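You operate a simulated robot arm through the tools that you are given. There is no shell and no other tool. Be economical: measure what you need, move in short steps, check, and stop when the job is done.

You are at the controls of a simulated robot arm. One attempt, no reset.

Task
Swap the lit white candle for the teal one and switch that on.
Fine: switch the white candle off first; it goes in the empty hole of the rack.

The check looks at the end state, three seconds after you hand in, the way a careful person would. Anything else that was tipped, shoved, dropped, spilled or broken makes it a failure.

Robot
A 6-joint arm with a two-finger parallel gripper, fixed in place. Base frame: the origin is at the foot of the arm, x ahead of it, y to its left, z up. Lengths are in cm, angles in rad, forces in N, time in s.
With the tool pointing down near the work surface it reaches from about 12 to 50 cm from the base axis. Its first joint turns from -1.257 to 1.257 rad. Payload 0.65 kg.
Tool frame: the origin (TCP) lies between the finger pads and is the grasp point; the fingertips stand 2.5 cm ahead of it; z points along the fingers, y is the line along which they close. Largest opening 7.6 cm; finger width 1.8, thickness 1; the body of the gripper, 3.6 by 7.8 cm, starts 4.5 cm behind the TCP.
Orientation is that of the tool frame in the base frame, as [roll, pitch, yaw] about the fixed x, y, z axes, in that order (R = Rz(yaw) Ry(pitch) Rx(roll)). With the fingers straight down and closing along the base's y, the tool's x points along the base's -x, its y along +y and its z along -z.

Tools
- The arm moves only by the tool send_rows. Its argument "series" is a list of rows, each an object (a shift or turn left out is 0, a gripper value left out holds the last) with "rotation": the turn, a rotation vector about the tool's x, y, z in degrees, a list of three; "linear": the shift along the tool's x, y, z in cm, a list of three; "claw": the finger opening in cm, from 0 to 7.6. In form: [{"rotation": [rx, ry, rz], "linear": [x, y, z], "claw": claw}, ...]. A call has 1 to 10 rows; each row shifts and turns the commanded pose from where the row before left it, along the tool's axes as they then stand. A row lasts 0.2 s, in which the tool goes at most 5 cm and 0.15 rad; a call with a longer step from one row to the next is refused whole, and so is a gripper value outside its range. A pose out of reach is approached as far as the arm can. The call stops where the force on the tool passes 40 N (or 10 N more than at its start, if that is more) or the arm is blocked; 0.2 s more then pass. The fingers move at their own pace (about 10.8 cm/s each) and stop on an object; they squeeze with about 22 N. The grip force told is the motor's: it shows also when the fingers shut on nothing. Time passes only in rows, and 0.2 s behind the last, so rows that do not move let the fingers close. The reply holds the time, the measured pose of the TCP, the force on the tool along the base axes, the opening and the grip force, in the units named above and with some noise, with the torque about the TCP (base axes, N m) and any sound that the robot's microphone picked up, and new pictures: "show" is both (left out), scene, wrist or none.
- Cameras (640 x 400 px; columns grow to the right, rows downward): "scene" is fixed at [5.89, 29.43, 37.78]; the picture's right is [-0.62, -0.78, 0.00], its down [-0.62, 0.49, -0.62] and it looks along [0.48, -0.38, -0.79] (base axes); focal length 214 px, centre (320, 200). "wrist" rides on the gripper at [5.8, 1.1, -8.1] in the tool frame; the picture's right is [-0.18, 0.98, 0.00], its down [-0.75, -0.14, -0.64] and it looks along [-0.63, -0.12, 0.77] (tool axes); focal length 243 px, centre (320, 200). There is no depth. A picture from a camera that has moved, and an enlarged one, comes with that camera's place and axes in the base frame and with its lens.
- close_up(camera, box): a new picture of the part [left, top, right, bottom] of that camera's present view, enlarged. The clock stands still meanwhile.
- hand_in(): hands the job in; it is judged then, once.

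Go step by step. Nothing tells you positions but the pictures and the camera data: compare them with the known pose of the tool, close in by small moves and look again before you grip or let go. The budget is 120 turns and 200 pictures, counting those below and the enlarged ones. Unless the task says otherwise, let go and move clear before handing in, and close with one line.

The tools are called after "Emit:" as name(argument=value, ...) on one line, values as JSON. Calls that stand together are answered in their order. send_rows: Moves the arm, as the interface text tells. Its arguments: {"type":"object","properties":{"series":{"type":"array"},"show":{"type":"string","enum":["both","scene","wrist","none"]}},"required":["series"]} The other tools are called the same way: close_up (camera, box) takes an enlarged picture of a part of a camera's view; hand_in () hands the job in.

At the start:

```text
time: 0.0
ee_pos: [27.21, 6.23, 37.41]
tcp_rot: [3.139, 0.0, 3.141]
ft_force: [-0.1, 0.4, 0.1]
moment: [-0.03, 0.05, 0.0]
grip_width: 7.58
gripper_force: 0.0
```

scene: 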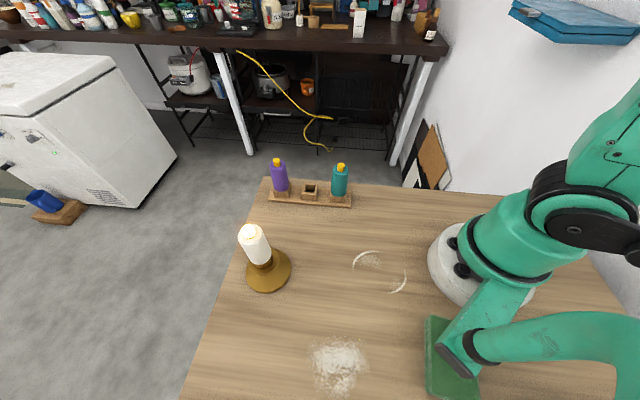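
wrist: 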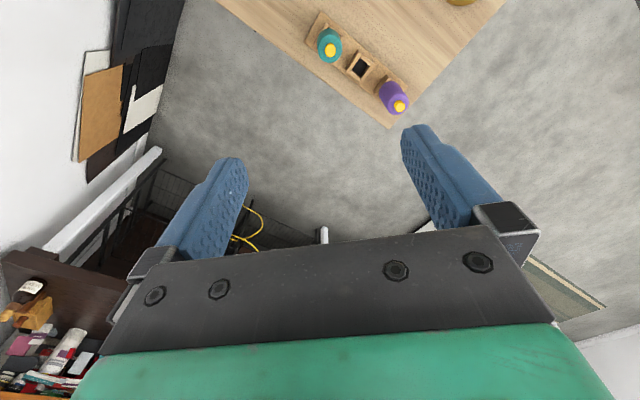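

The lit white candle stands in a brass holder, and the rack behind it holds the purple and teal candles with an empty hole between them. I'll take close-ups first to measure.

Emit:
close_up(camera="scene", box=[220, 140, 380, 240])

Emit:
close_up(camera="scene", box=[220, 210, 316, 300])

Emit:
close_up(camera="wrist", box=[280, 0, 440, 130])

```text
4.00 times, centred on (300, 190) of scene
camera zoom: at [5.89, 29.43, 37.78], right [-0.62, -0.78, 0.0], down [-0.62, 0.49, -0.62], along [0.48, -0.38, -0.79], focal length 858 px, centre (400, 240)
```

zoom: 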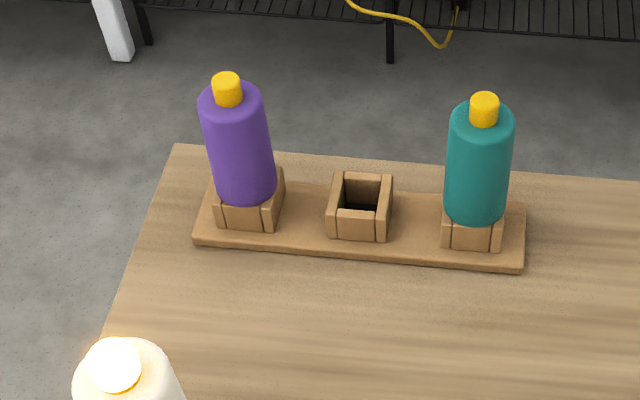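

```text
4.44 times, centred on (268, 255) of scene
camera zoom: at [5.89, 29.43, 37.78], right [-0.62, -0.78, 0.0], down [-0.62, 0.49, -0.62], along [0.48, -0.38, -0.79], focal length 953 px, centre (551, -44)
```

zoom: 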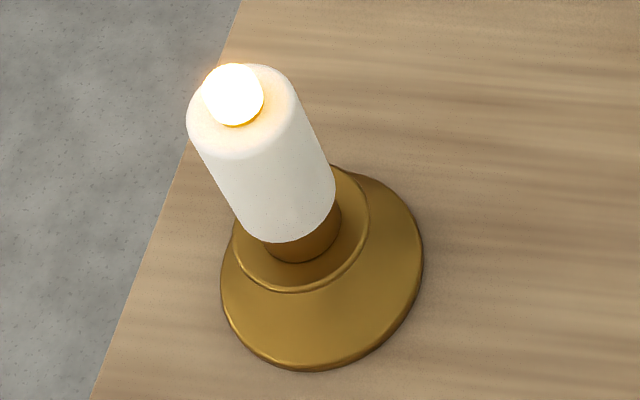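

```text
3.08 times, centred on (360, 65) of wrist
camera zoom: at [21.34, 7.37, 45.46], right [0.18, 0.98, 0.0], down [0.75, -0.14, 0.64], along [0.63, -0.12, -0.77], focal length 746 px, centre (197, 615)
```

zoom: 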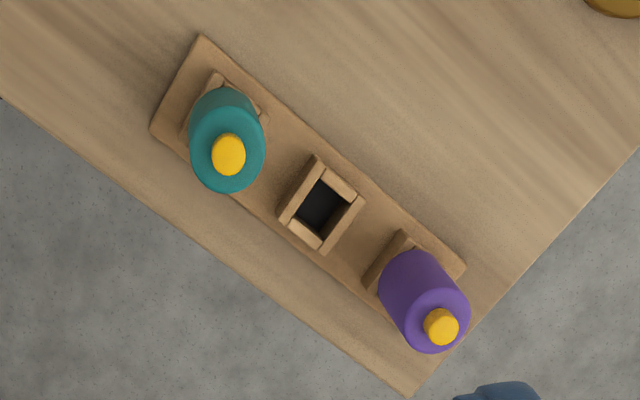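

The white candle should be near (21.4, 28.2), with its top at about z=15. The rack hole is near (30.9, 12.1), teal near (26.7, 7.8) and purple near (35.3, 16.4), so the rack runs at 45° in the base frame. I'll turn the tool 45° so the fingers close across the rack, then move towards the white candle.

Emit:
send_rows(series=[{"rotation": [0, 0, -7.5]}, {"rotation": [0, 0, -7.5]}, {"rotation": [0, 0, -7.5]}, {"rotation": [0, 0, -7.5]}, {"rotation": [0, 0, -7.5]}, {"rotation": [0, 0, -7.5]}, {"linear": [-2, 3.5, 1.5]}, {"linear": [-2, 3.5, 1.5]}, {"linear": [-2, 3.5, 1.5]}, {"linear": [-2, 3.5, 1.5]}], show="wrist")

```text
time: 2.2
ee_pos: [23.07, 21.71, 31.49]
tcp_rot: [3.14, 0.0, -2.356]
ft_force: [0.7, 0.3, -0.2]
moment: [0.03, -0.02, -0.01]
grip_width: 7.59
gripper_force: 0.0
camera wrist: at [18.13, 18.45, 39.57], right [-0.56, 0.83, 0.0], down [0.63, 0.43, 0.64], along [0.53, 0.36, -0.77], focal length 243 px, centre (320, 200)
```

wrist: 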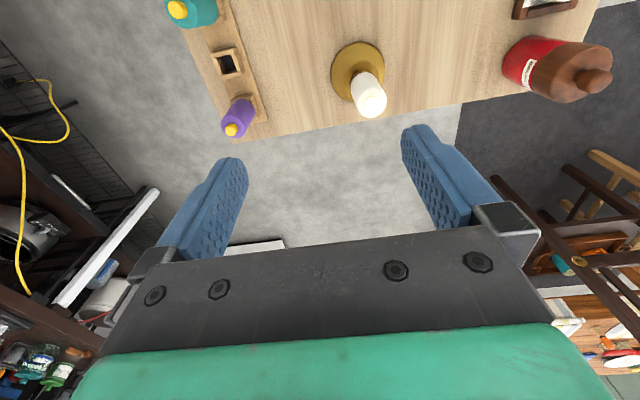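

Emit:
close_up(camera="wrist", box=[310, 30, 420, 130])

```text
4.00 times, centred on (365, 80) of wrist
camera zoom: at [18.13, 18.45, 39.57], right [-0.56, 0.83, 0.0], down [0.63, 0.43, 0.64], along [0.53, 0.36, -0.77], focal length 970 px, centre (140, 680)
```

zoom: 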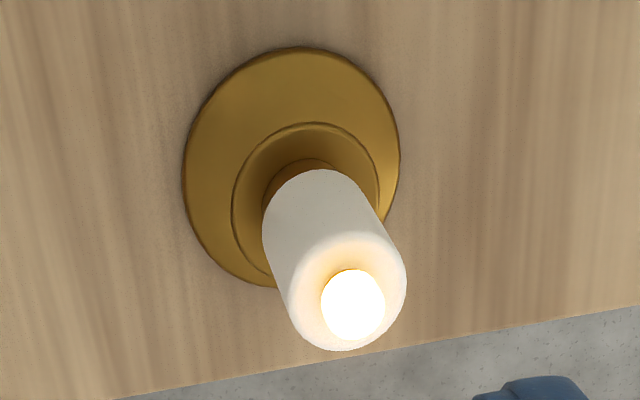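

The white candle's axis is at about (22.05, 27.8) and its knob top at about z=14. I'll close the fingers and hover just above it.

Emit:
send_rows(series=[{"linear": [-0.905, 1.265, 3.0], "claw": 0}, {"linear": [-0.905, 1.265, 3.0]}, {"linear": [-0.905, 1.265, 3.0]}, {"linear": [-0.905, 1.265, 3.0]}, {}])

```text
time: 3.4
ee_pos: [21.81, 28.12, 19.42]
tcp_rot: [3.138, 0.001, -2.356]
ft_force: [0.1, -0.1, -0.1]
moment: [0.0, 0.05, 0.01]
grip_width: 0.01
gripper_force: 22.6
camera wrist: at [16.91, 24.81, 27.47], right [-0.56, 0.83, 0.0], down [0.63, 0.43, 0.64], along [0.53, 0.36, -0.77], focal length 243 px, centre (320, 200)
```

scene: 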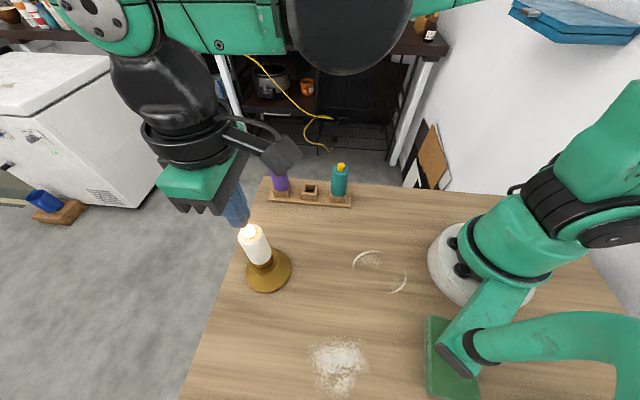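
wrist: 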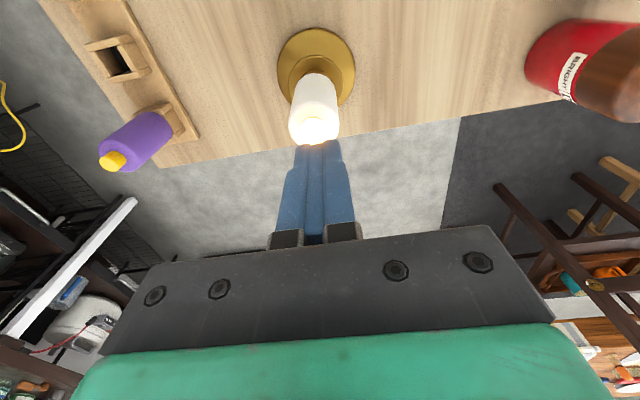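

Emit:
close_up(camera="wrist", box=[260, 20, 380, 200])

Emit:
close_up(camera="scene", box=[200, 170, 300, 300])

```text
2.22 times, centred on (320, 110) of wrist
camera zoom: at [16.91, 24.81, 27.47], right [-0.56, 0.83, 0.0], down [0.63, 0.43, 0.64], along [0.53, 0.36, -0.77], focal length 539 px, centre (320, 400)
```

zoom: 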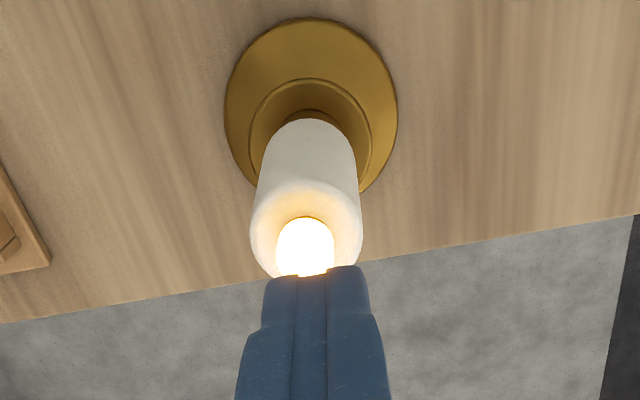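

```text
3.08 times, centred on (250, 235) of scene
camera zoom: at [5.89, 29.43, 37.78], right [-0.62, -0.78, 0.0], down [-0.62, 0.49, -0.62], along [0.48, -0.38, -0.79], focal length 660 px, centre (535, 92)
```

zoom: 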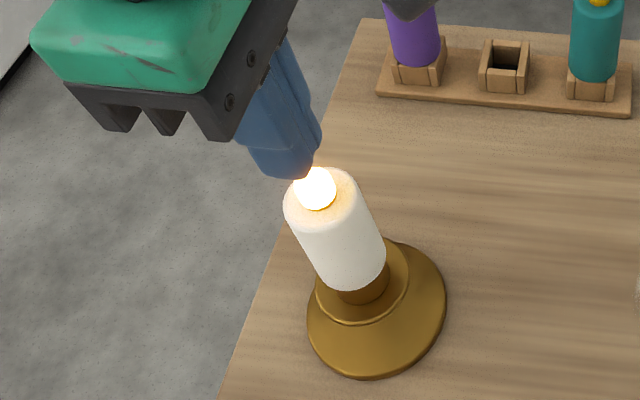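

The fingertips are about 0.37 cm off in tool y, and the corrected axis is (22.07, 27.86). I'll correct that and press down gently in small steps.

Emit:
send_rows(series=[{"linear": [0, -0.37, 0.5]}, {"linear": [0, 0, 1.3]}, {"linear": [0, 0, 0.3]}, {"linear": [0, 0, 0.2]}, {}])

```text
time: 4.6
ee_pos: [22.13, 27.74, 17.18]
tcp_rot: [3.139, 0.001, -2.357]
ft_force: [-0.3, 0.0, -0.2]
moment: [-0.05, -0.02, 0.01]
grip_width: 0.01
gripper_force: 22.4
camera wrist: at [17.3, 24.42, 25.21], right [-0.57, 0.82, 0.0], down [0.63, 0.43, 0.64], along [0.53, 0.36, -0.77], focal length 243 px, centre (320, 200)
```

scene: 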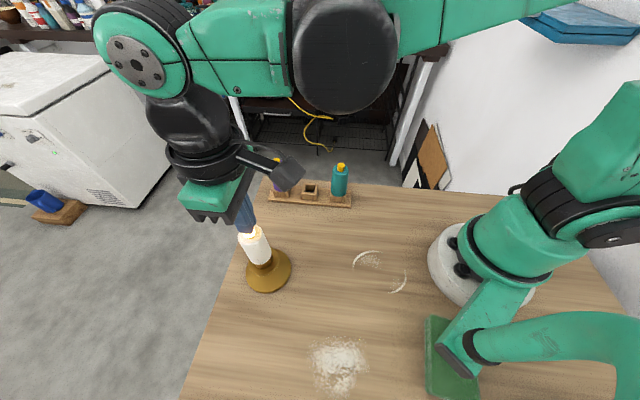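
wrist: 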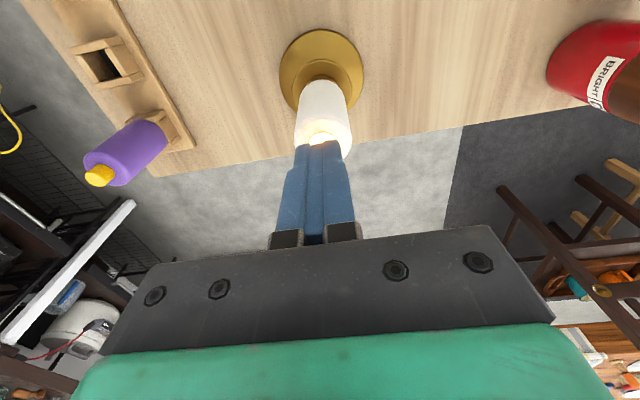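

Not touching yet. I'll keep going down in small steps.

Emit:
send_rows(series=[{"linear": [0, 0.1, 0.15]}, {"linear": [0, 0, 0.15]}, {"linear": [0, 0, 0.15]}, {"linear": [0, 0, 0.15]}], show="wrist")

Emit:
close_up(camera="scene", box=[200, 170, 300, 300])

```text
time: 5.6
ee_pos: [22.27, 27.69, 16.55]
tcp_rot: [3.139, 0.002, -2.357]
ft_force: [-2.0, 1.2, 3.8]
moment: [0.02, 0.03, 0.03]
grip_width: 0.0
gripper_force: 21.7
heard: click
camera wrist: at [17.26, 24.44, 24.58], right [-0.57, 0.82, 0.0], down [0.63, 0.43, 0.64], along [0.53, 0.36, -0.77], focal length 243 px, centre (320, 200)
```

wrist: 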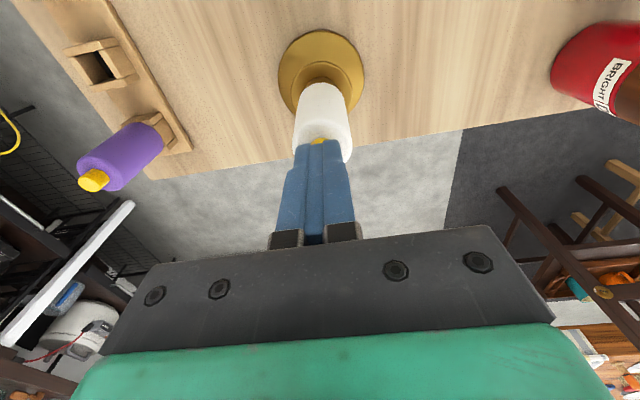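

```text
3.08 times, centred on (250, 235) of scene
camera zoom: at [5.89, 29.43, 37.78], right [-0.62, -0.78, 0.0], down [-0.62, 0.49, -0.62], along [0.48, -0.38, -0.79], focal length 660 px, centre (535, 92)
```

zoom: 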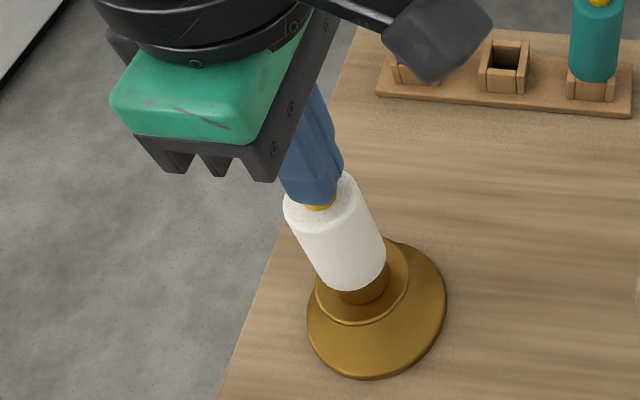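

It clicked and the light went off. I'll raise the arm, open the fingers and check alignment.

Emit:
send_rows(series=[{"linear": [0, 0, -2]}, {"linear": [0, 0, -2], "claw": 7.6}, {}, {}])

Emit:
close_up(camera="wrist", box=[220, 20, 420, 160])

```text
time: 6.6
ee_pos: [22.09, 27.72, 20.5]
tcp_rot: [3.14, 0.001, -2.357]
ft_force: [0.4, -1.0, 0.0]
moment: [0.0, 0.0, 0.01]
grip_width: 7.6
gripper_force: 0.1
camera wrist: at [17.26, 24.5, 28.6], right [-0.57, 0.82, 0.0], down [0.63, 0.43, 0.64], along [0.53, 0.36, -0.77], focal length 243 px, centre (320, 200)
```

scene: 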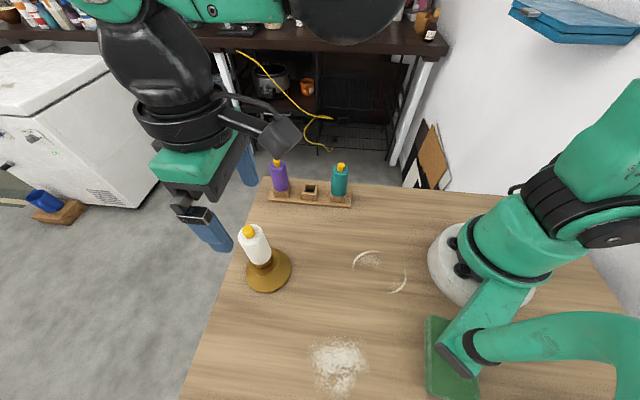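
wrist: 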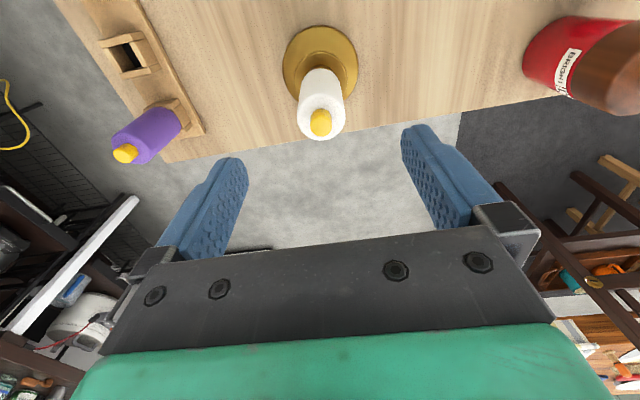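

```text
2.86 times, centred on (320, 90) of wrist
camera zoom: at [17.26, 24.5, 28.6], right [-0.57, 0.82, 0.0], down [0.63, 0.43, 0.64], along [0.53, 0.36, -0.77], focal length 693 px, centre (320, 514)
```

zoom: 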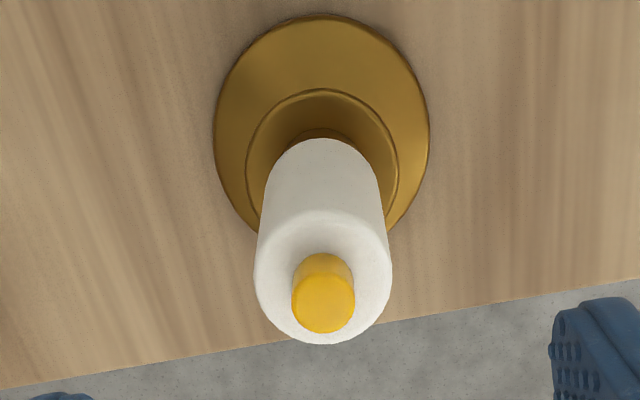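

Alignment is good. I'll descend 9.6 cm around the white body and look again.

Emit:
send_rows(series=[{"linear": [0, 0.08, 2.4]}, {"linear": [0, 0, 2.4]}, {"linear": [0, 0, 2.4]}, {"linear": [0, 0, 2.4]}, {}])

Emit:
close_up(camera="scene", box=[180, 170, 300, 300])

```text
time: 7.8
ee_pos: [22.18, 27.83, 10.86]
tcp_rot: [3.141, 0.002, -2.356]
ft_force: [-0.1, 0.3, 0.0]
moment: [0.0, 0.02, 0.01]
grip_width: 7.6
gripper_force: 0.1
camera wrist: at [17.36, 24.57, 18.86], right [-0.57, 0.82, 0.0], down [0.63, 0.43, 0.64], along [0.53, 0.36, -0.77], focal length 243 px, centre (320, 200)
```

scene: 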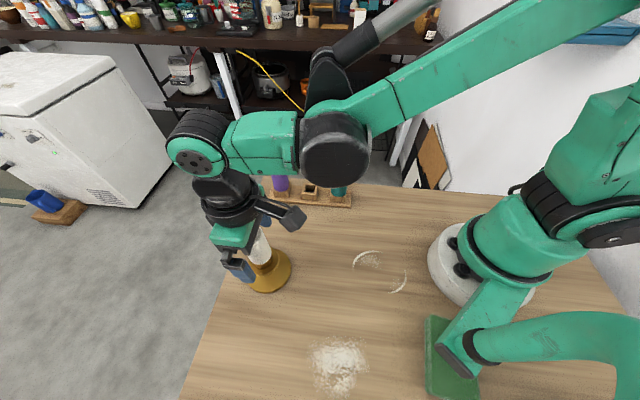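
wrist: 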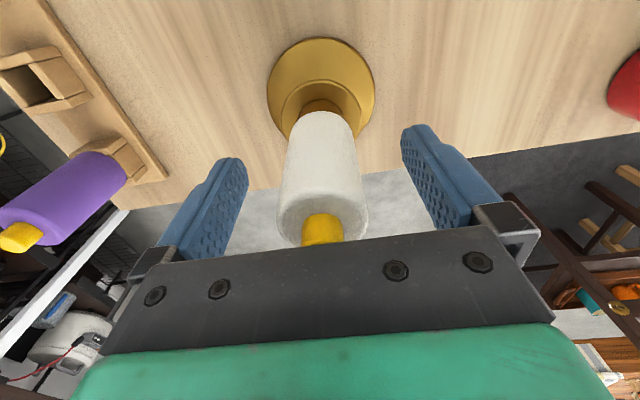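

```text
3.08 times, centred on (240, 235) of scene
camera zoom: at [5.89, 29.43, 37.78], right [-0.62, -0.78, 0.0], down [-0.62, 0.49, -0.62], along [0.48, -0.38, -0.79], focal length 660 px, centre (566, 92)
```

zoom: 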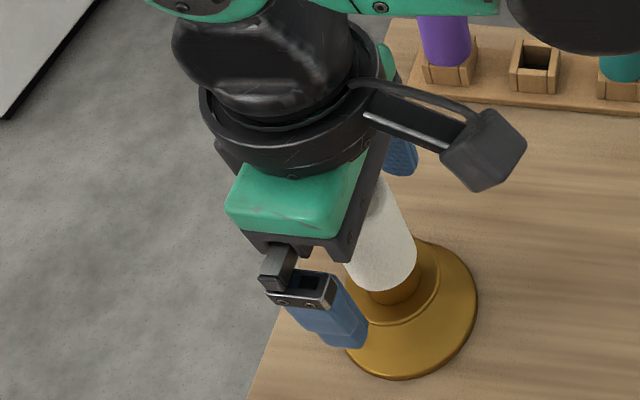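

The candle is centred between the fingers. Closing on it now.

Emit:
send_rows(series=[{"claw": 4}, {"claw": 2.5}, {"claw": 2.5}, {}], show="wrist")

```text
time: 8.8
ee_pos: [22.26, 27.85, 10.83]
tcp_rot: [3.141, 0.001, -2.358]
ft_force: [-0.5, -0.1, 2.5]
moment: [-0.01, 0.02, -0.01]
grip_width: 3.26
gripper_force: 22.4
camera wrist: at [17.38, 24.56, 18.89], right [-0.56, 0.83, 0.0], down [0.63, 0.43, 0.64], along [0.53, 0.36, -0.77], focal length 243 px, centre (320, 200)
```

wrist: 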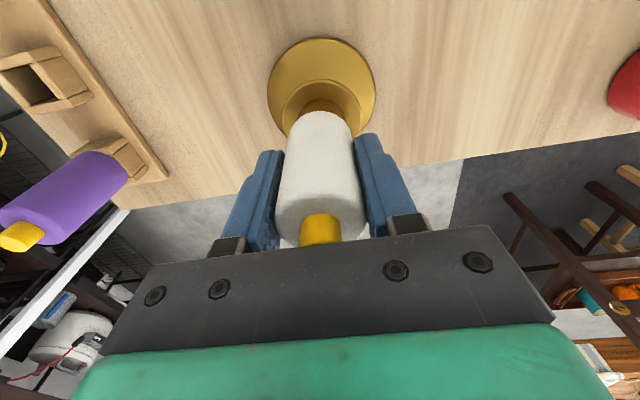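

Gripped at 3.26 cm. I'll lift slowly and watch the force.

Emit:
send_rows(series=[{"linear": [0, 0, -0.3]}, {"linear": [0, 0, -0.5]}, {"linear": [0, 0, -1]}, {"linear": [0, 0, -1.5]}, {"linear": [0, 0, -1.5]}, {"linear": [0, 0, -1.5]}, {}])

Emit:
close_up(camera="wrist", box=[220, 20, 420, 260])

Emit:
close_up(camera="scene", box=[180, 150, 300, 300])

```text
time: 10.4
ee_pos: [22.15, 27.86, 17.31]
tcp_rot: [3.141, 0.001, -2.354]
ft_force: [-0.3, 0.3, -0.6]
moment: [-0.02, -0.02, -0.02]
grip_width: 3.24
gripper_force: 21.7
camera wrist: at [17.2, 24.57, 25.28], right [-0.57, 0.82, 0.0], down [0.63, 0.43, 0.64], along [0.53, 0.36, -0.77], focal length 243 px, centre (320, 200)
```

scene: 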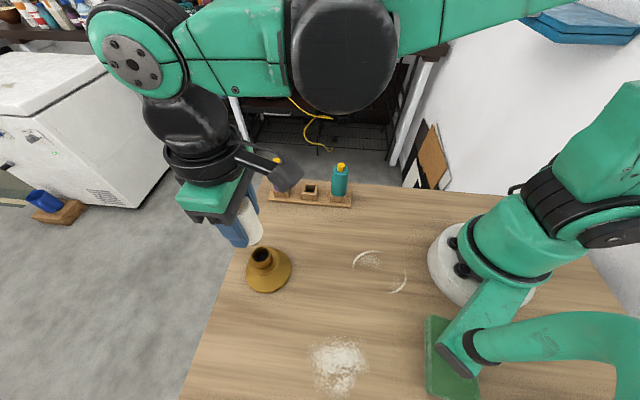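
wrist: 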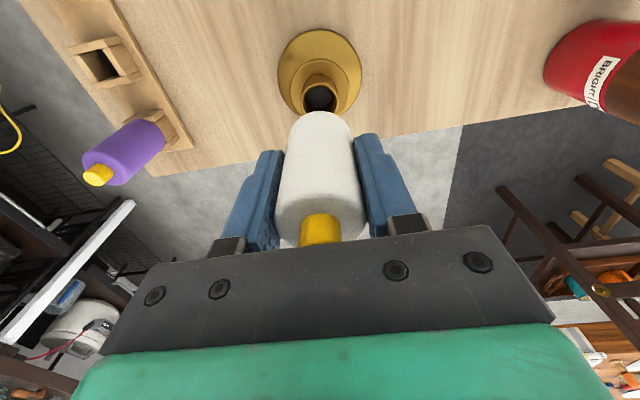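

```text
1.67 times, centred on (320, 140) of wrist
camera zoom: at [17.2, 24.57, 25.28], right [-0.57, 0.82, 0.0], down [0.63, 0.43, 0.64], along [0.53, 0.36, -0.77], focal length 404 px, centre (320, 300)
```

zoom: 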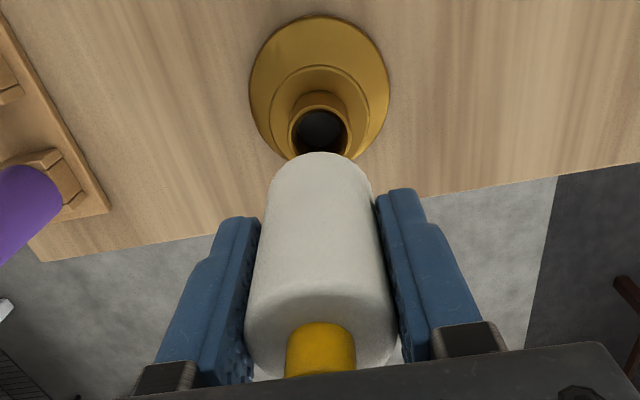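

```text
2.67 times, centred on (240, 225) of scene
camera zoom: at [5.89, 29.43, 37.78], right [-0.62, -0.78, 0.0], down [-0.62, 0.49, -0.62], along [0.48, -0.38, -0.79], focal length 572 px, centre (533, 133)
```

zoom: 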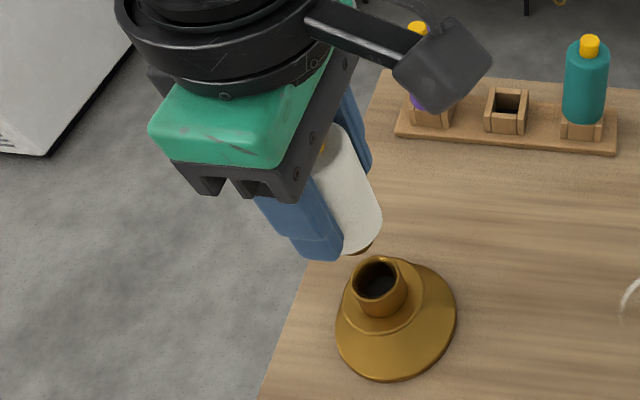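

The candle came out cleanly and the round-bored holder stayed put. I'll carry the candle over to above the empty rack hole.

Emit:
send_rows(series=[{"linear": [0, 0, -1.5]}, {"linear": [0, 0, -1]}, {"linear": [0.98, -3.46, 0]}, {"linear": [0.98, -3.46, 0]}, {"linear": [0.98, -3.46, 0]}, {"linear": [0.98, -3.46, 0]}, {"linear": [0.98, -3.46, 0]}, {}])

Emit:
close_up(camera="scene", box=[230, 80, 390, 220])

Emit:
close_up(camera="wrist", box=[220, 20, 420, 260])

```text
time: 12.2
ee_pos: [30.93, 12.09, 19.65]
tcp_rot: [3.141, 0.002, -2.357]
ft_force: [-0.5, 0.2, -0.5]
moment: [-0.01, -0.01, -0.02]
grip_width: 3.22
gripper_force: 22.3
camera wrist: at [26.08, 8.86, 27.64], right [-0.57, 0.82, 0.0], down [0.63, 0.43, 0.64], along [0.53, 0.36, -0.77], focal length 243 px, centre (320, 200)
```

scene: 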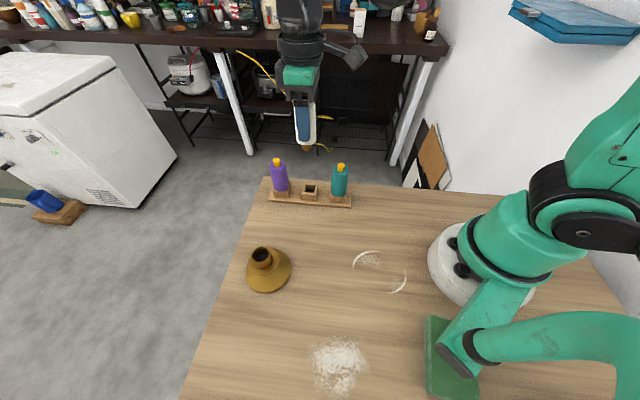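
wrist: 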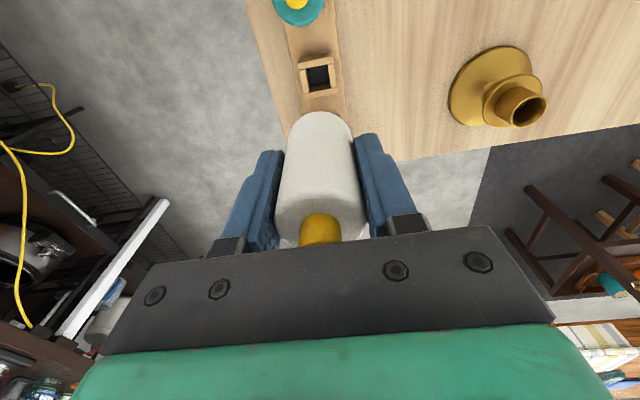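

```text
2.86 times, centred on (310, 150) of scene
camera zoom: at [5.89, 29.43, 37.78], right [-0.62, -0.78, 0.0], down [-0.62, 0.49, -0.62], along [0.48, -0.38, -0.79], focal length 613 px, centre (349, 343)
```

zoom: 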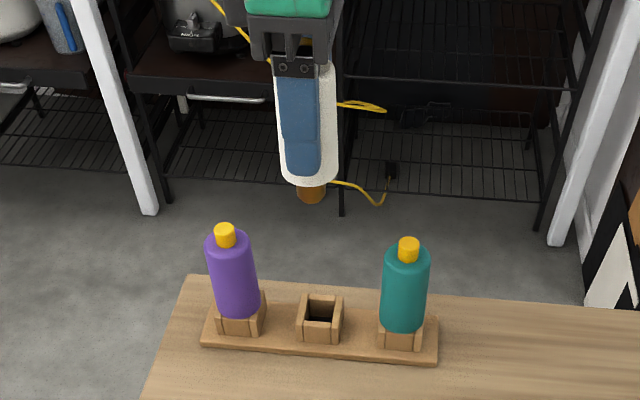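

```text
1.67 times, centred on (320, 140) of wrist
camera zoom: at [26.08, 8.86, 27.64], right [-0.57, 0.82, 0.0], down [0.63, 0.43, 0.64], along [0.53, 0.36, -0.77], focal length 404 px, centre (320, 300)
```

zoom: 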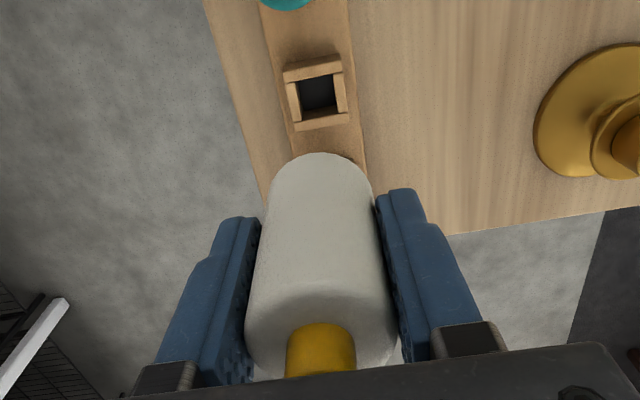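

The peg bottom looks about 6 cm below the TCP. The hole reads slightly off, by about +0.2 in tool x and -0.22 in tool y. I'll correct that, go down to just above the rack and check.

Emit:
send_rows(series=[{"linear": [0.2, -0.22, 2.0]}, {"linear": [0, 0, 2.5]}, {"linear": [0, 0, 2.5]}, {"linear": [0, 0, 1.5]}, {}])

Emit:
close_up(camera="scene", box=[250, 130, 370, 220])

Emit:
close_up(camera="wrist", box=[220, 0, 420, 200])

```text
time: 13.4
ee_pos: [30.87, 11.74, 11.2]
tcp_rot: [3.139, 0.003, -2.357]
ft_force: [-1.1, 0.6, -1.1]
moment: [0.01, 0.03, 0.02]
grip_width: 3.21
gripper_force: 21.8
camera wrist: at [25.92, 8.53, 19.26], right [-0.57, 0.82, 0.0], down [0.63, 0.43, 0.64], along [0.53, 0.36, -0.77], focal length 243 px, centre (320, 200)
```

scene: 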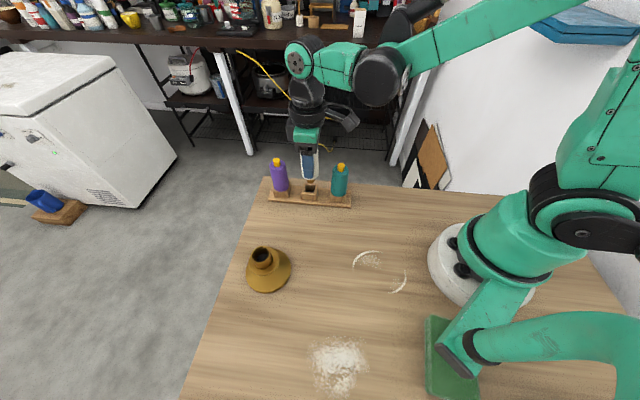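
wrist: 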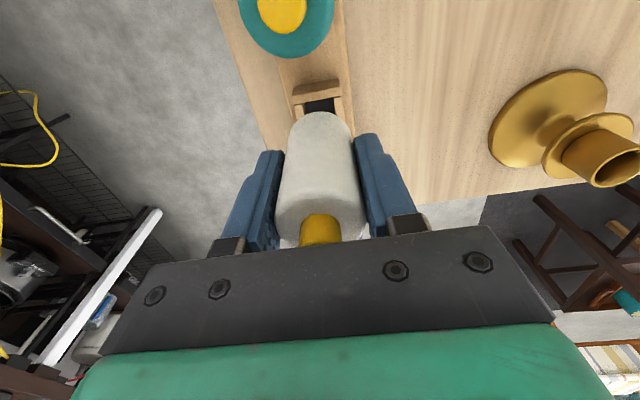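

```text
4.44 times, centred on (310, 175) of scene
camera zoom: at [5.89, 29.43, 37.78], right [-0.62, -0.78, 0.0], down [-0.62, 0.49, -0.62], along [0.48, -0.38, -0.79], focal length 953 px, centre (364, 311)
```

zoom: 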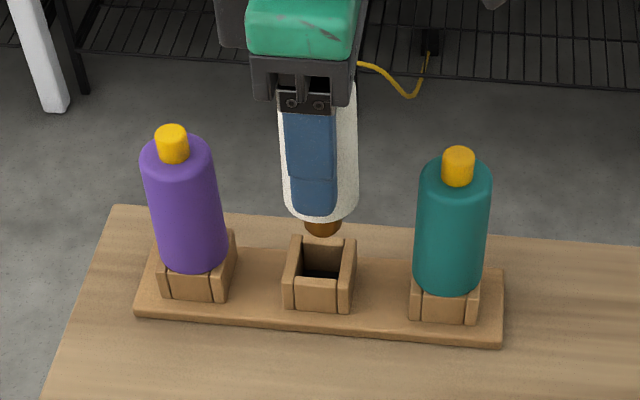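

```text
2.00 times, centred on (320, 100) of wrist
camera zoom: at [25.92, 8.53, 19.26], right [-0.57, 0.82, 0.0], down [0.63, 0.43, 0.64], along [0.53, 0.36, -0.77], focal length 485 px, centre (320, 400)
```

zoom: 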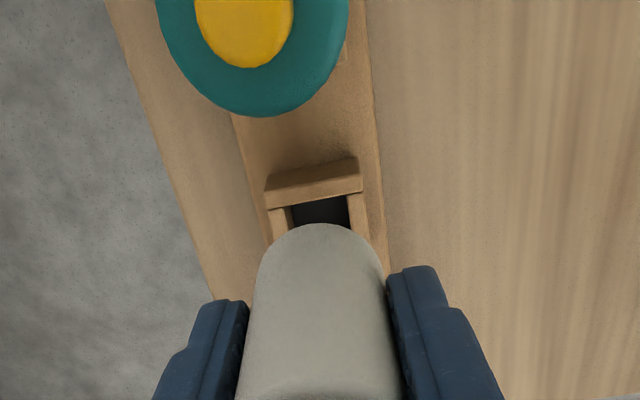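

Tool y is aligned with the hole, and the peg needs about -0.2 in tool x. I'll correct and lower to just above the rim.

Emit:
send_rows(series=[{"linear": [-0.2, 0.03, 0.5]}, {"linear": [0, 0, 0.5]}, {"linear": [0, 0, 0.4]}, {}], show="none")

Emit:
close_up(camera="scene", box=[280, 160, 340, 210])

Emit:
close_up(camera="wrist", box=[250, 30, 390, 150])

```text
time: 14.4
ee_pos: [31.04, 12.14, 9.79]
tcp_rot: [3.141, 0.002, -2.356]
ft_force: [0.2, 0.3, -1.5]
moment: [0.01, -0.02, -0.02]
grip_width: 3.23
gripper_force: 22.1
```

```text
8.00 times, centred on (310, 185) of scene
camera zoom: at [5.89, 29.43, 37.78], right [-0.62, -0.78, 0.0], down [-0.62, 0.49, -0.62], along [0.48, -0.38, -0.79], focal length 1716 px, centre (400, 320)
```

zoom: 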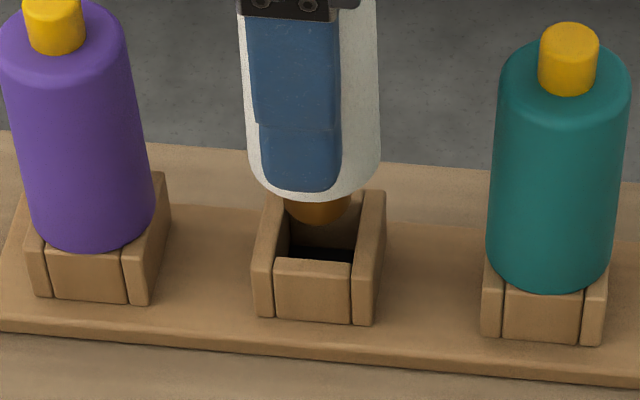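

```text
3.33 times, centred on (320, 90) of wrist
camera zoom: at [26.04, 8.76, 17.85], right [-0.57, 0.82, 0.0], down [0.63, 0.43, 0.64], along [0.53, 0.36, -0.77], focal length 809 px, centre (320, 567)
```

zoom: 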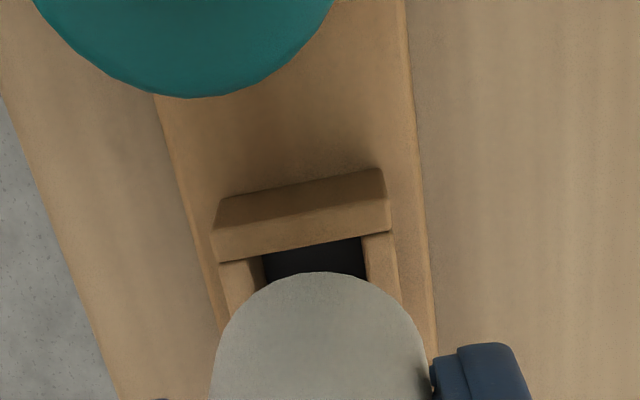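

The peg is now centred over the hole in both views. I'll lower it in gently.

Emit:
send_rows(series=[{"linear": [0, 0, 0.4]}, {"linear": [0, 0, 0.4]}, {"linear": [0, 0, 0.4]}, {"linear": [0, 0, 0.4]}, {}], show="none")

Emit:
close_up(camera="scene", box=[280, 160, 340, 210])

```text
time: 15.6
ee_pos: [31.11, 12.1, 8.19]
tcp_rot: [3.141, 0.002, -2.357]
ft_force: [0.2, -0.2, 0.2]
moment: [0.01, -0.01, -0.01]
grip_width: 3.2
gripper_force: 22.0
```

```text
8.00 times, centred on (310, 185) of scene
camera zoom: at [5.89, 29.43, 37.78], right [-0.62, -0.78, 0.0], down [-0.62, 0.49, -0.62], along [0.48, -0.38, -0.79], focal length 1716 px, centre (400, 320)
```

zoom: 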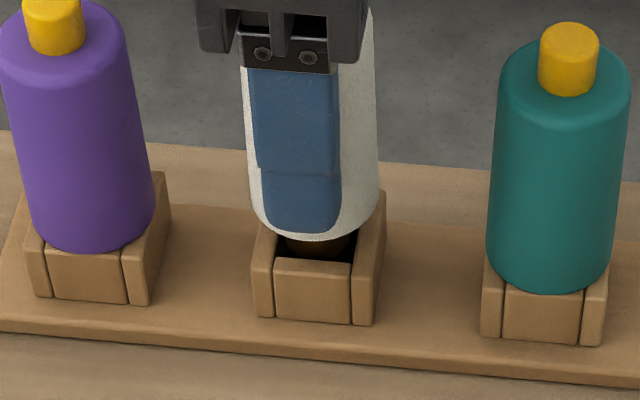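

Emit:
send_rows(series=[{"linear": [0, 0, 0.4]}, {"linear": [0, 0, 0.3]}, {"linear": [0, 0, 0.2]}, {"linear": [0, 0, 0.15]}, {}], show="none")

Emit:
close_up(camera="scene", box=[280, 160, 340, 210])

```text
time: 16.8
ee_pos: [30.98, 12.04, 7.12]
tcp_rot: [3.14, 0.002, -2.356]
ft_force: [0.0, 0.1, 0.0]
moment: [-0.02, -0.02, 0.02]
grip_width: 3.24
gripper_force: 21.8
```

```text
8.00 times, centred on (310, 185) of scene
camera zoom: at [5.89, 29.43, 37.78], right [-0.62, -0.78, 0.0], down [-0.62, 0.49, -0.62], along [0.48, -0.38, -0.79], focal length 1716 px, centre (400, 320)
```

zoom: 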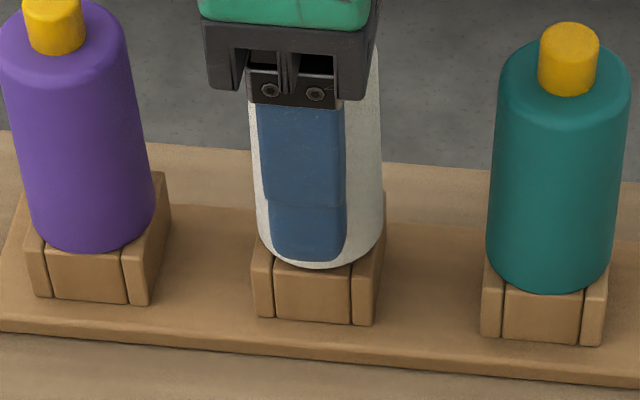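

Emit:
send_rows(series=[{"linear": [0, 0, 0.1]}, {"linear": [0, 0, 0.1]}, {"linear": [0, 0, 0.1]}, {}], show="none")

Emit:
close_up(camera="scene", box=[280, 160, 340, 210])

```text
time: 17.8
ee_pos: [30.94, 12.12, 6.82]
tcp_rot: [3.14, 0.002, -2.357]
ft_force: [1.1, -0.4, -1.7]
moment: [0.02, 0.0, 0.02]
grip_width: 3.23
gripper_force: 22.4
```

```text
8.00 times, centred on (310, 185) of scene
camera zoom: at [5.89, 29.43, 37.78], right [-0.62, -0.78, 0.0], down [-0.62, 0.49, -0.62], along [0.48, -0.38, -0.79], focal length 1716 px, centre (400, 320)
```

zoom: 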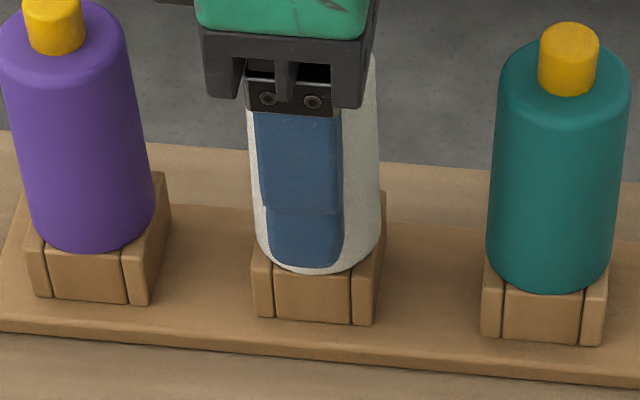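

Emit:
send_rows(series=[{"linear": [0, 0, 0.08]}, {"linear": [0, 0, 0.08]}, {}], show="none")

Emit:
close_up(camera="scene", box=[280, 160, 340, 210])

```text
time: 18.6
ee_pos: [31.08, 11.96, 6.78]
tcp_rot: [3.14, 0.002, -2.356]
ft_force: [2.5, 2.2, 18.8]
moment: [0.08, -0.1, -0.03]
grip_width: 3.23
gripper_force: 22.0
```

```text
8.00 times, centred on (310, 185) of scene
camera zoom: at [5.89, 29.43, 37.79], right [-0.62, -0.78, 0.0], down [-0.62, 0.49, -0.62], along [0.48, -0.38, -0.79], focal length 1716 px, centre (400, 320)
```

zoom: 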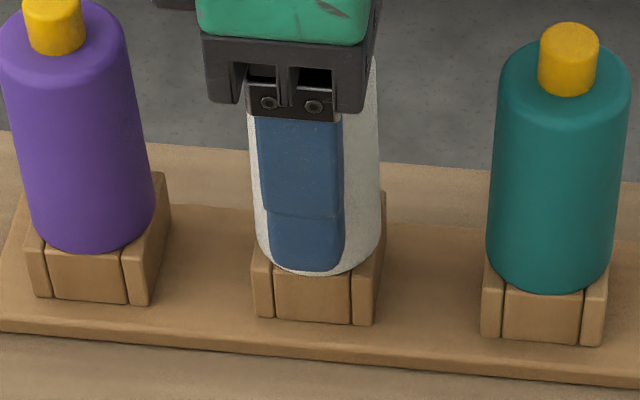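

It's seated, with 19 N upward at TCP z=6.8. I'll relax slightly, open and rise.

Emit:
send_rows(series=[{"linear": [0, 0, -0.12]}, {"claw": 5}, {"claw": 7.6}, {}, {"linear": [0, 0, -1]}, {"linear": [0, 0, -3]}, {"linear": [0, 0, -4]}, {"linear": [0, 0, -3]}, {}])

Emit:
close_up(camera="scene", box=[250, 140, 370, 220])

Emit:
close_up(camera="wrist", box=[220, 0, 420, 140])

```text
time: 20.6
ee_pos: [30.98, 11.99, 17.76]
tcp_rot: [3.139, 0.002, -2.358]
ft_force: [0.3, -0.5, 0.4]
moment: [0.01, -0.03, -0.02]
grip_width: 7.6
gripper_force: 0.1
camera wrist: at [26.03, 8.61, 25.83], right [-0.57, 0.82, 0.0], down [0.63, 0.43, 0.64], along [0.53, 0.36, -0.77], focal length 243 px, centre (320, 200)
```

scene: 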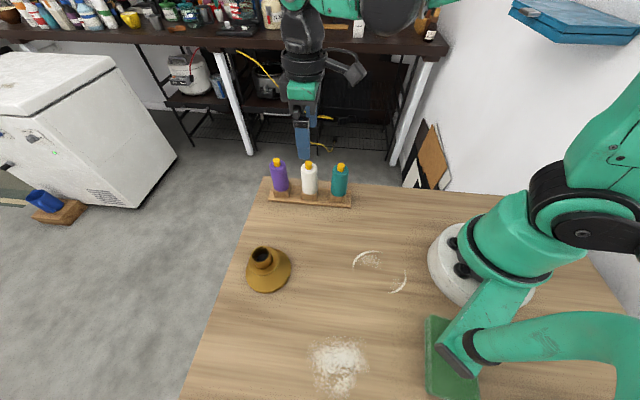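
wrist: 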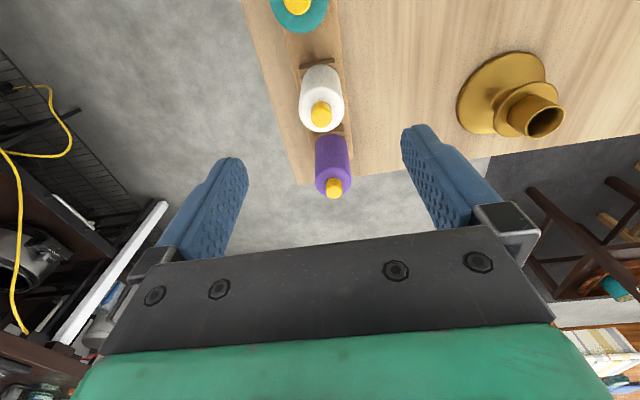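

```text
5.00 times, centred on (310, 180) of scene
camera zoom: at [5.89, 29.43, 37.78], right [-0.62, -0.78, 0.0], down [-0.62, 0.49, -0.62], along [0.48, -0.38, -0.79], focal length 1072 px, centre (370, 300)
```

zoom: 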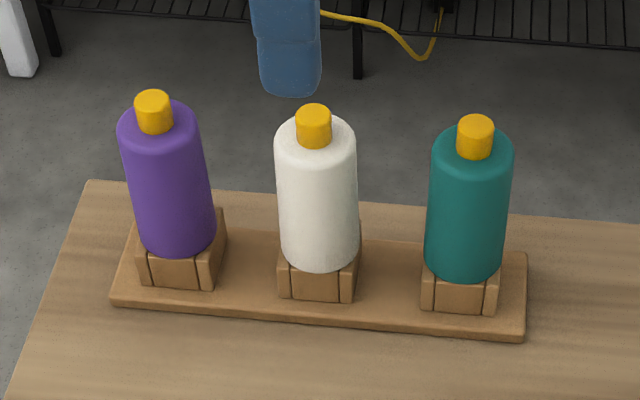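

```text
2.86 times, centred on (320, 70) of wrist
camera zoom: at [26.03, 8.61, 25.83], right [-0.57, 0.82, 0.0], down [0.63, 0.43, 0.64], along [0.53, 0.36, -0.77], focal length 693 px, centre (320, 571)
```

zoom: 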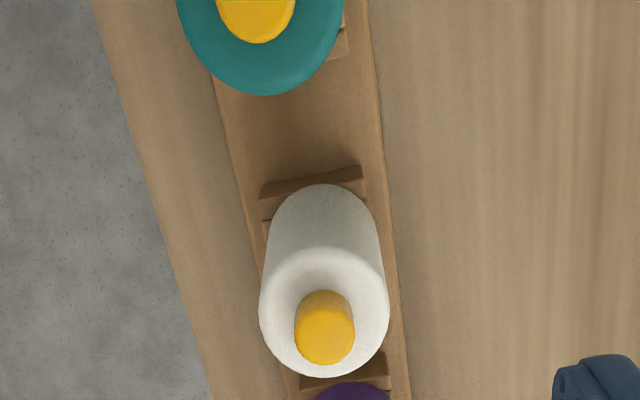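

The white candle is seated like its neighbours. Now I'll move over the teal candle, about 6 cm along tool +x.

Emit:
send_rows(series=[{"linear": [3, 0, 0]}, {"linear": [3.05, 0, 0]}, {}])

Emit:
close_up(camera="wrist", box=[220, 20, 420, 160])

```text
time: 21.4
ee_pos: [26.8, 7.73, 17.74]
tcp_rot: [3.141, 0.001, -2.357]
ft_force: [0.6, 0.1, 0.4]
moment: [-0.01, -0.02, 0.02]
grip_width: 7.62
gripper_force: 0.1
camera wrist: at [21.92, 4.49, 25.73], right [-0.57, 0.82, 0.0], down [0.63, 0.43, 0.64], along [0.53, 0.36, -0.77], focal length 243 px, centre (320, 200)
```

scene: 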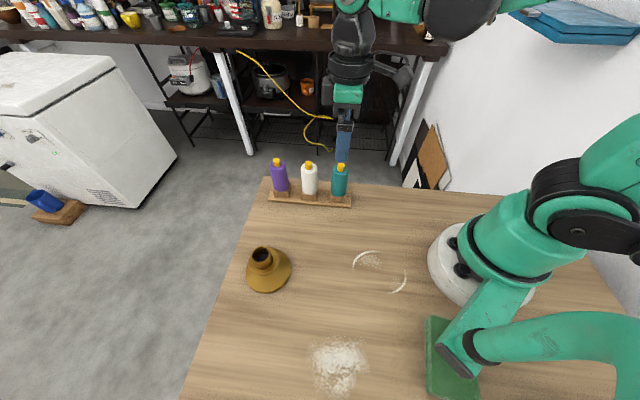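
wrist: 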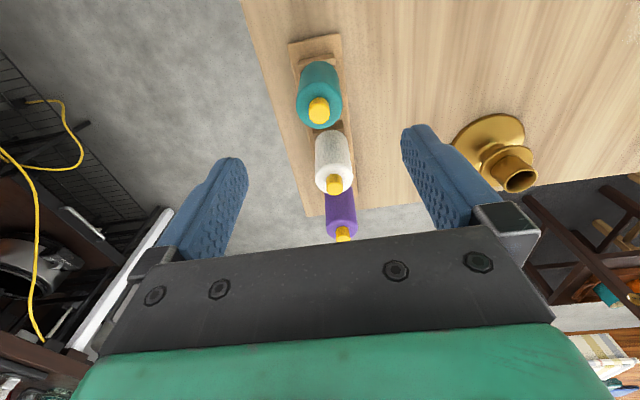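

```text
2.86 times, centred on (320, 90) of wrist
camera zoom: at [21.92, 4.49, 25.73], right [-0.57, 0.82, 0.0], down [0.63, 0.43, 0.64], along [0.53, 0.36, -0.77], focal length 693 px, centre (320, 514)
```

zoom: 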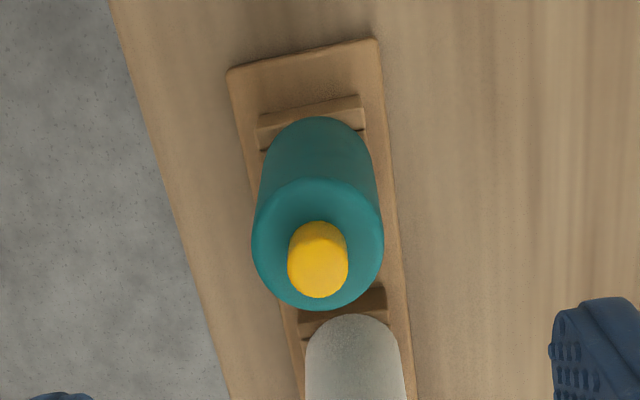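

The teal candle is well aligned under the gripper. I'll descend to the same grip height, z≈6.85.

Emit:
send_rows(series=[{"linear": [-0.05, 0, 3]}, {"linear": [0, 0, 3]}, {"linear": [0, 0, 2.5]}, {"linear": [0, 0, 1.6]}, {"linear": [0, 0, 0.75]}, {}])

Emit:
close_up(camera="scene", box=[270, 140, 390, 220])

```text
time: 22.8
ee_pos: [26.81, 7.72, 7.1]
tcp_rot: [-3.141, 0.002, -2.359]
ft_force: [-0.1, -0.3, -0.2]
moment: [-0.02, 0.0, 0.01]
grip_width: 7.59
gripper_force: 0.1
camera wrist: at [21.81, 4.53, 15.02], right [-0.57, 0.82, 0.0], down [0.63, 0.43, 0.64], along [0.53, 0.36, -0.77], focal length 243 px, centre (320, 200)
```

scene: 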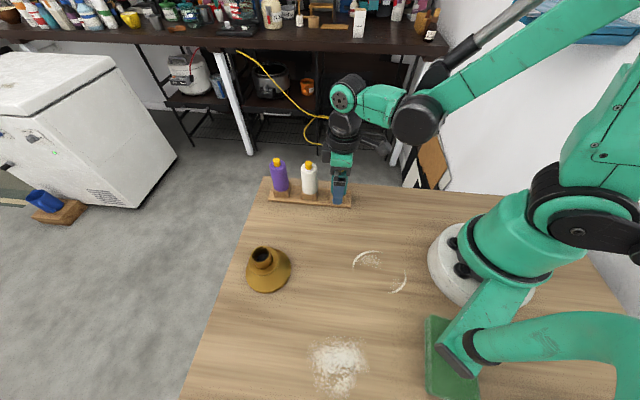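
wrist: 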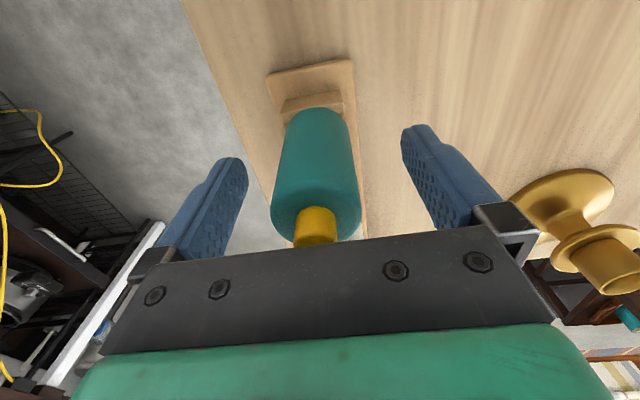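

```text
5.00 times, centred on (330, 180) of scene
camera zoom: at [5.89, 29.43, 37.78], right [-0.62, -0.78, 0.0], down [-0.62, 0.49, -0.62], along [0.48, -0.38, -0.79], focal length 1072 px, centre (270, 300)
```

zoom: 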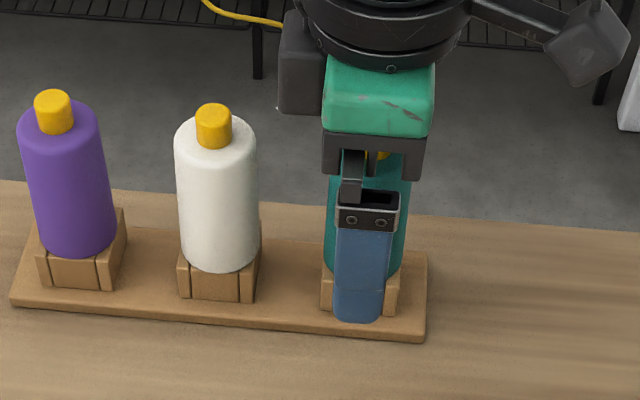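

Slight offset in tool y; I'll shift -0.12 and grip.

Emit:
send_rows(series=[{"linear": [0, -0.12, 0.1]}, {"claw": 4}, {"claw": 2.5}, {}, {}], show="wrist")

```text
time: 24.0
ee_pos: [26.8, 7.75, 6.93]
tcp_rot: [3.14, 0.002, -2.358]
ft_force: [0.0, 1.3, -0.5]
moment: [-0.01, 0.02, 0.0]
grip_width: 3.24
gripper_force: 22.5
camera wrist: at [21.86, 4.45, 14.94], right [-0.57, 0.82, 0.0], down [0.63, 0.43, 0.64], along [0.53, 0.36, -0.77], focal length 243 px, centre (320, 200)
```

wrist: 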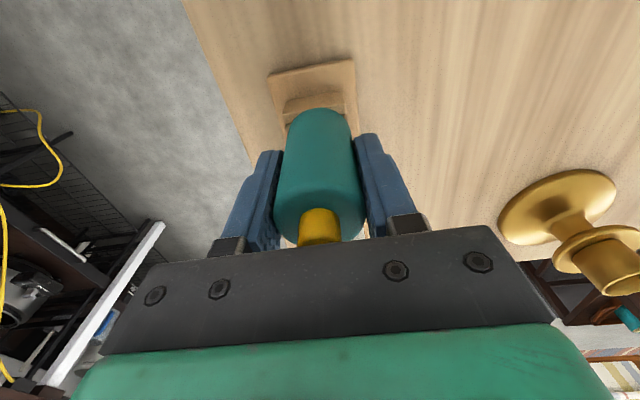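

Emit:
send_rows(series=[{"linear": [0, 0, -0.3]}, {"linear": [0, 0, -0.5]}, {"linear": [0, 0, -1]}, {"linear": [0, 0, -1.5]}, {"linear": [0, 0, -2]}, {"linear": [0, 0, -2.5]}, {"linear": [0, 0, -3]}, {"linear": [0, 0, -2]}, {}], show="scene")

Emit:
close_up(camera="scene", box=[250, 100, 390, 220])

```text
time: 26.0
ee_pos: [26.72, 7.64, 19.49]
tcp_rot: [3.14, 0.0, -2.356]
ft_force: [-0.8, -0.3, -0.1]
moment: [-0.02, -0.02, 0.03]
grip_width: 3.23
gripper_force: 22.0
```

scene: 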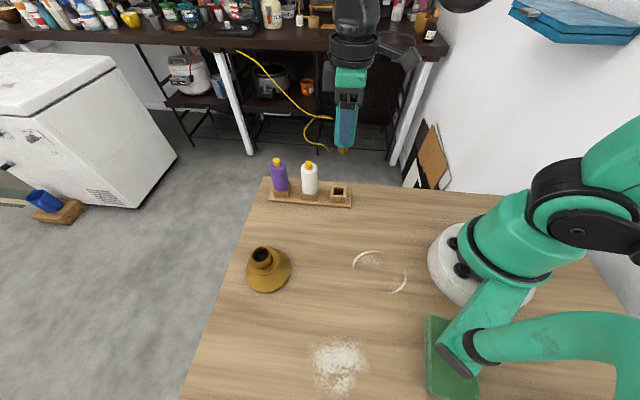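

```text
3.33 times, centred on (320, 160) of scene
camera zoom: at [5.89, 29.43, 37.78], right [-0.62, -0.78, 0.0], down [-0.62, 0.49, -0.62], along [0.48, -0.38, -0.79], focal length 715 px, centre (320, 333)
```

zoom: 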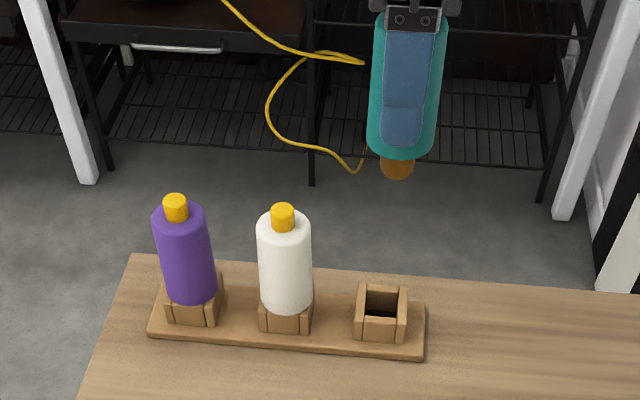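

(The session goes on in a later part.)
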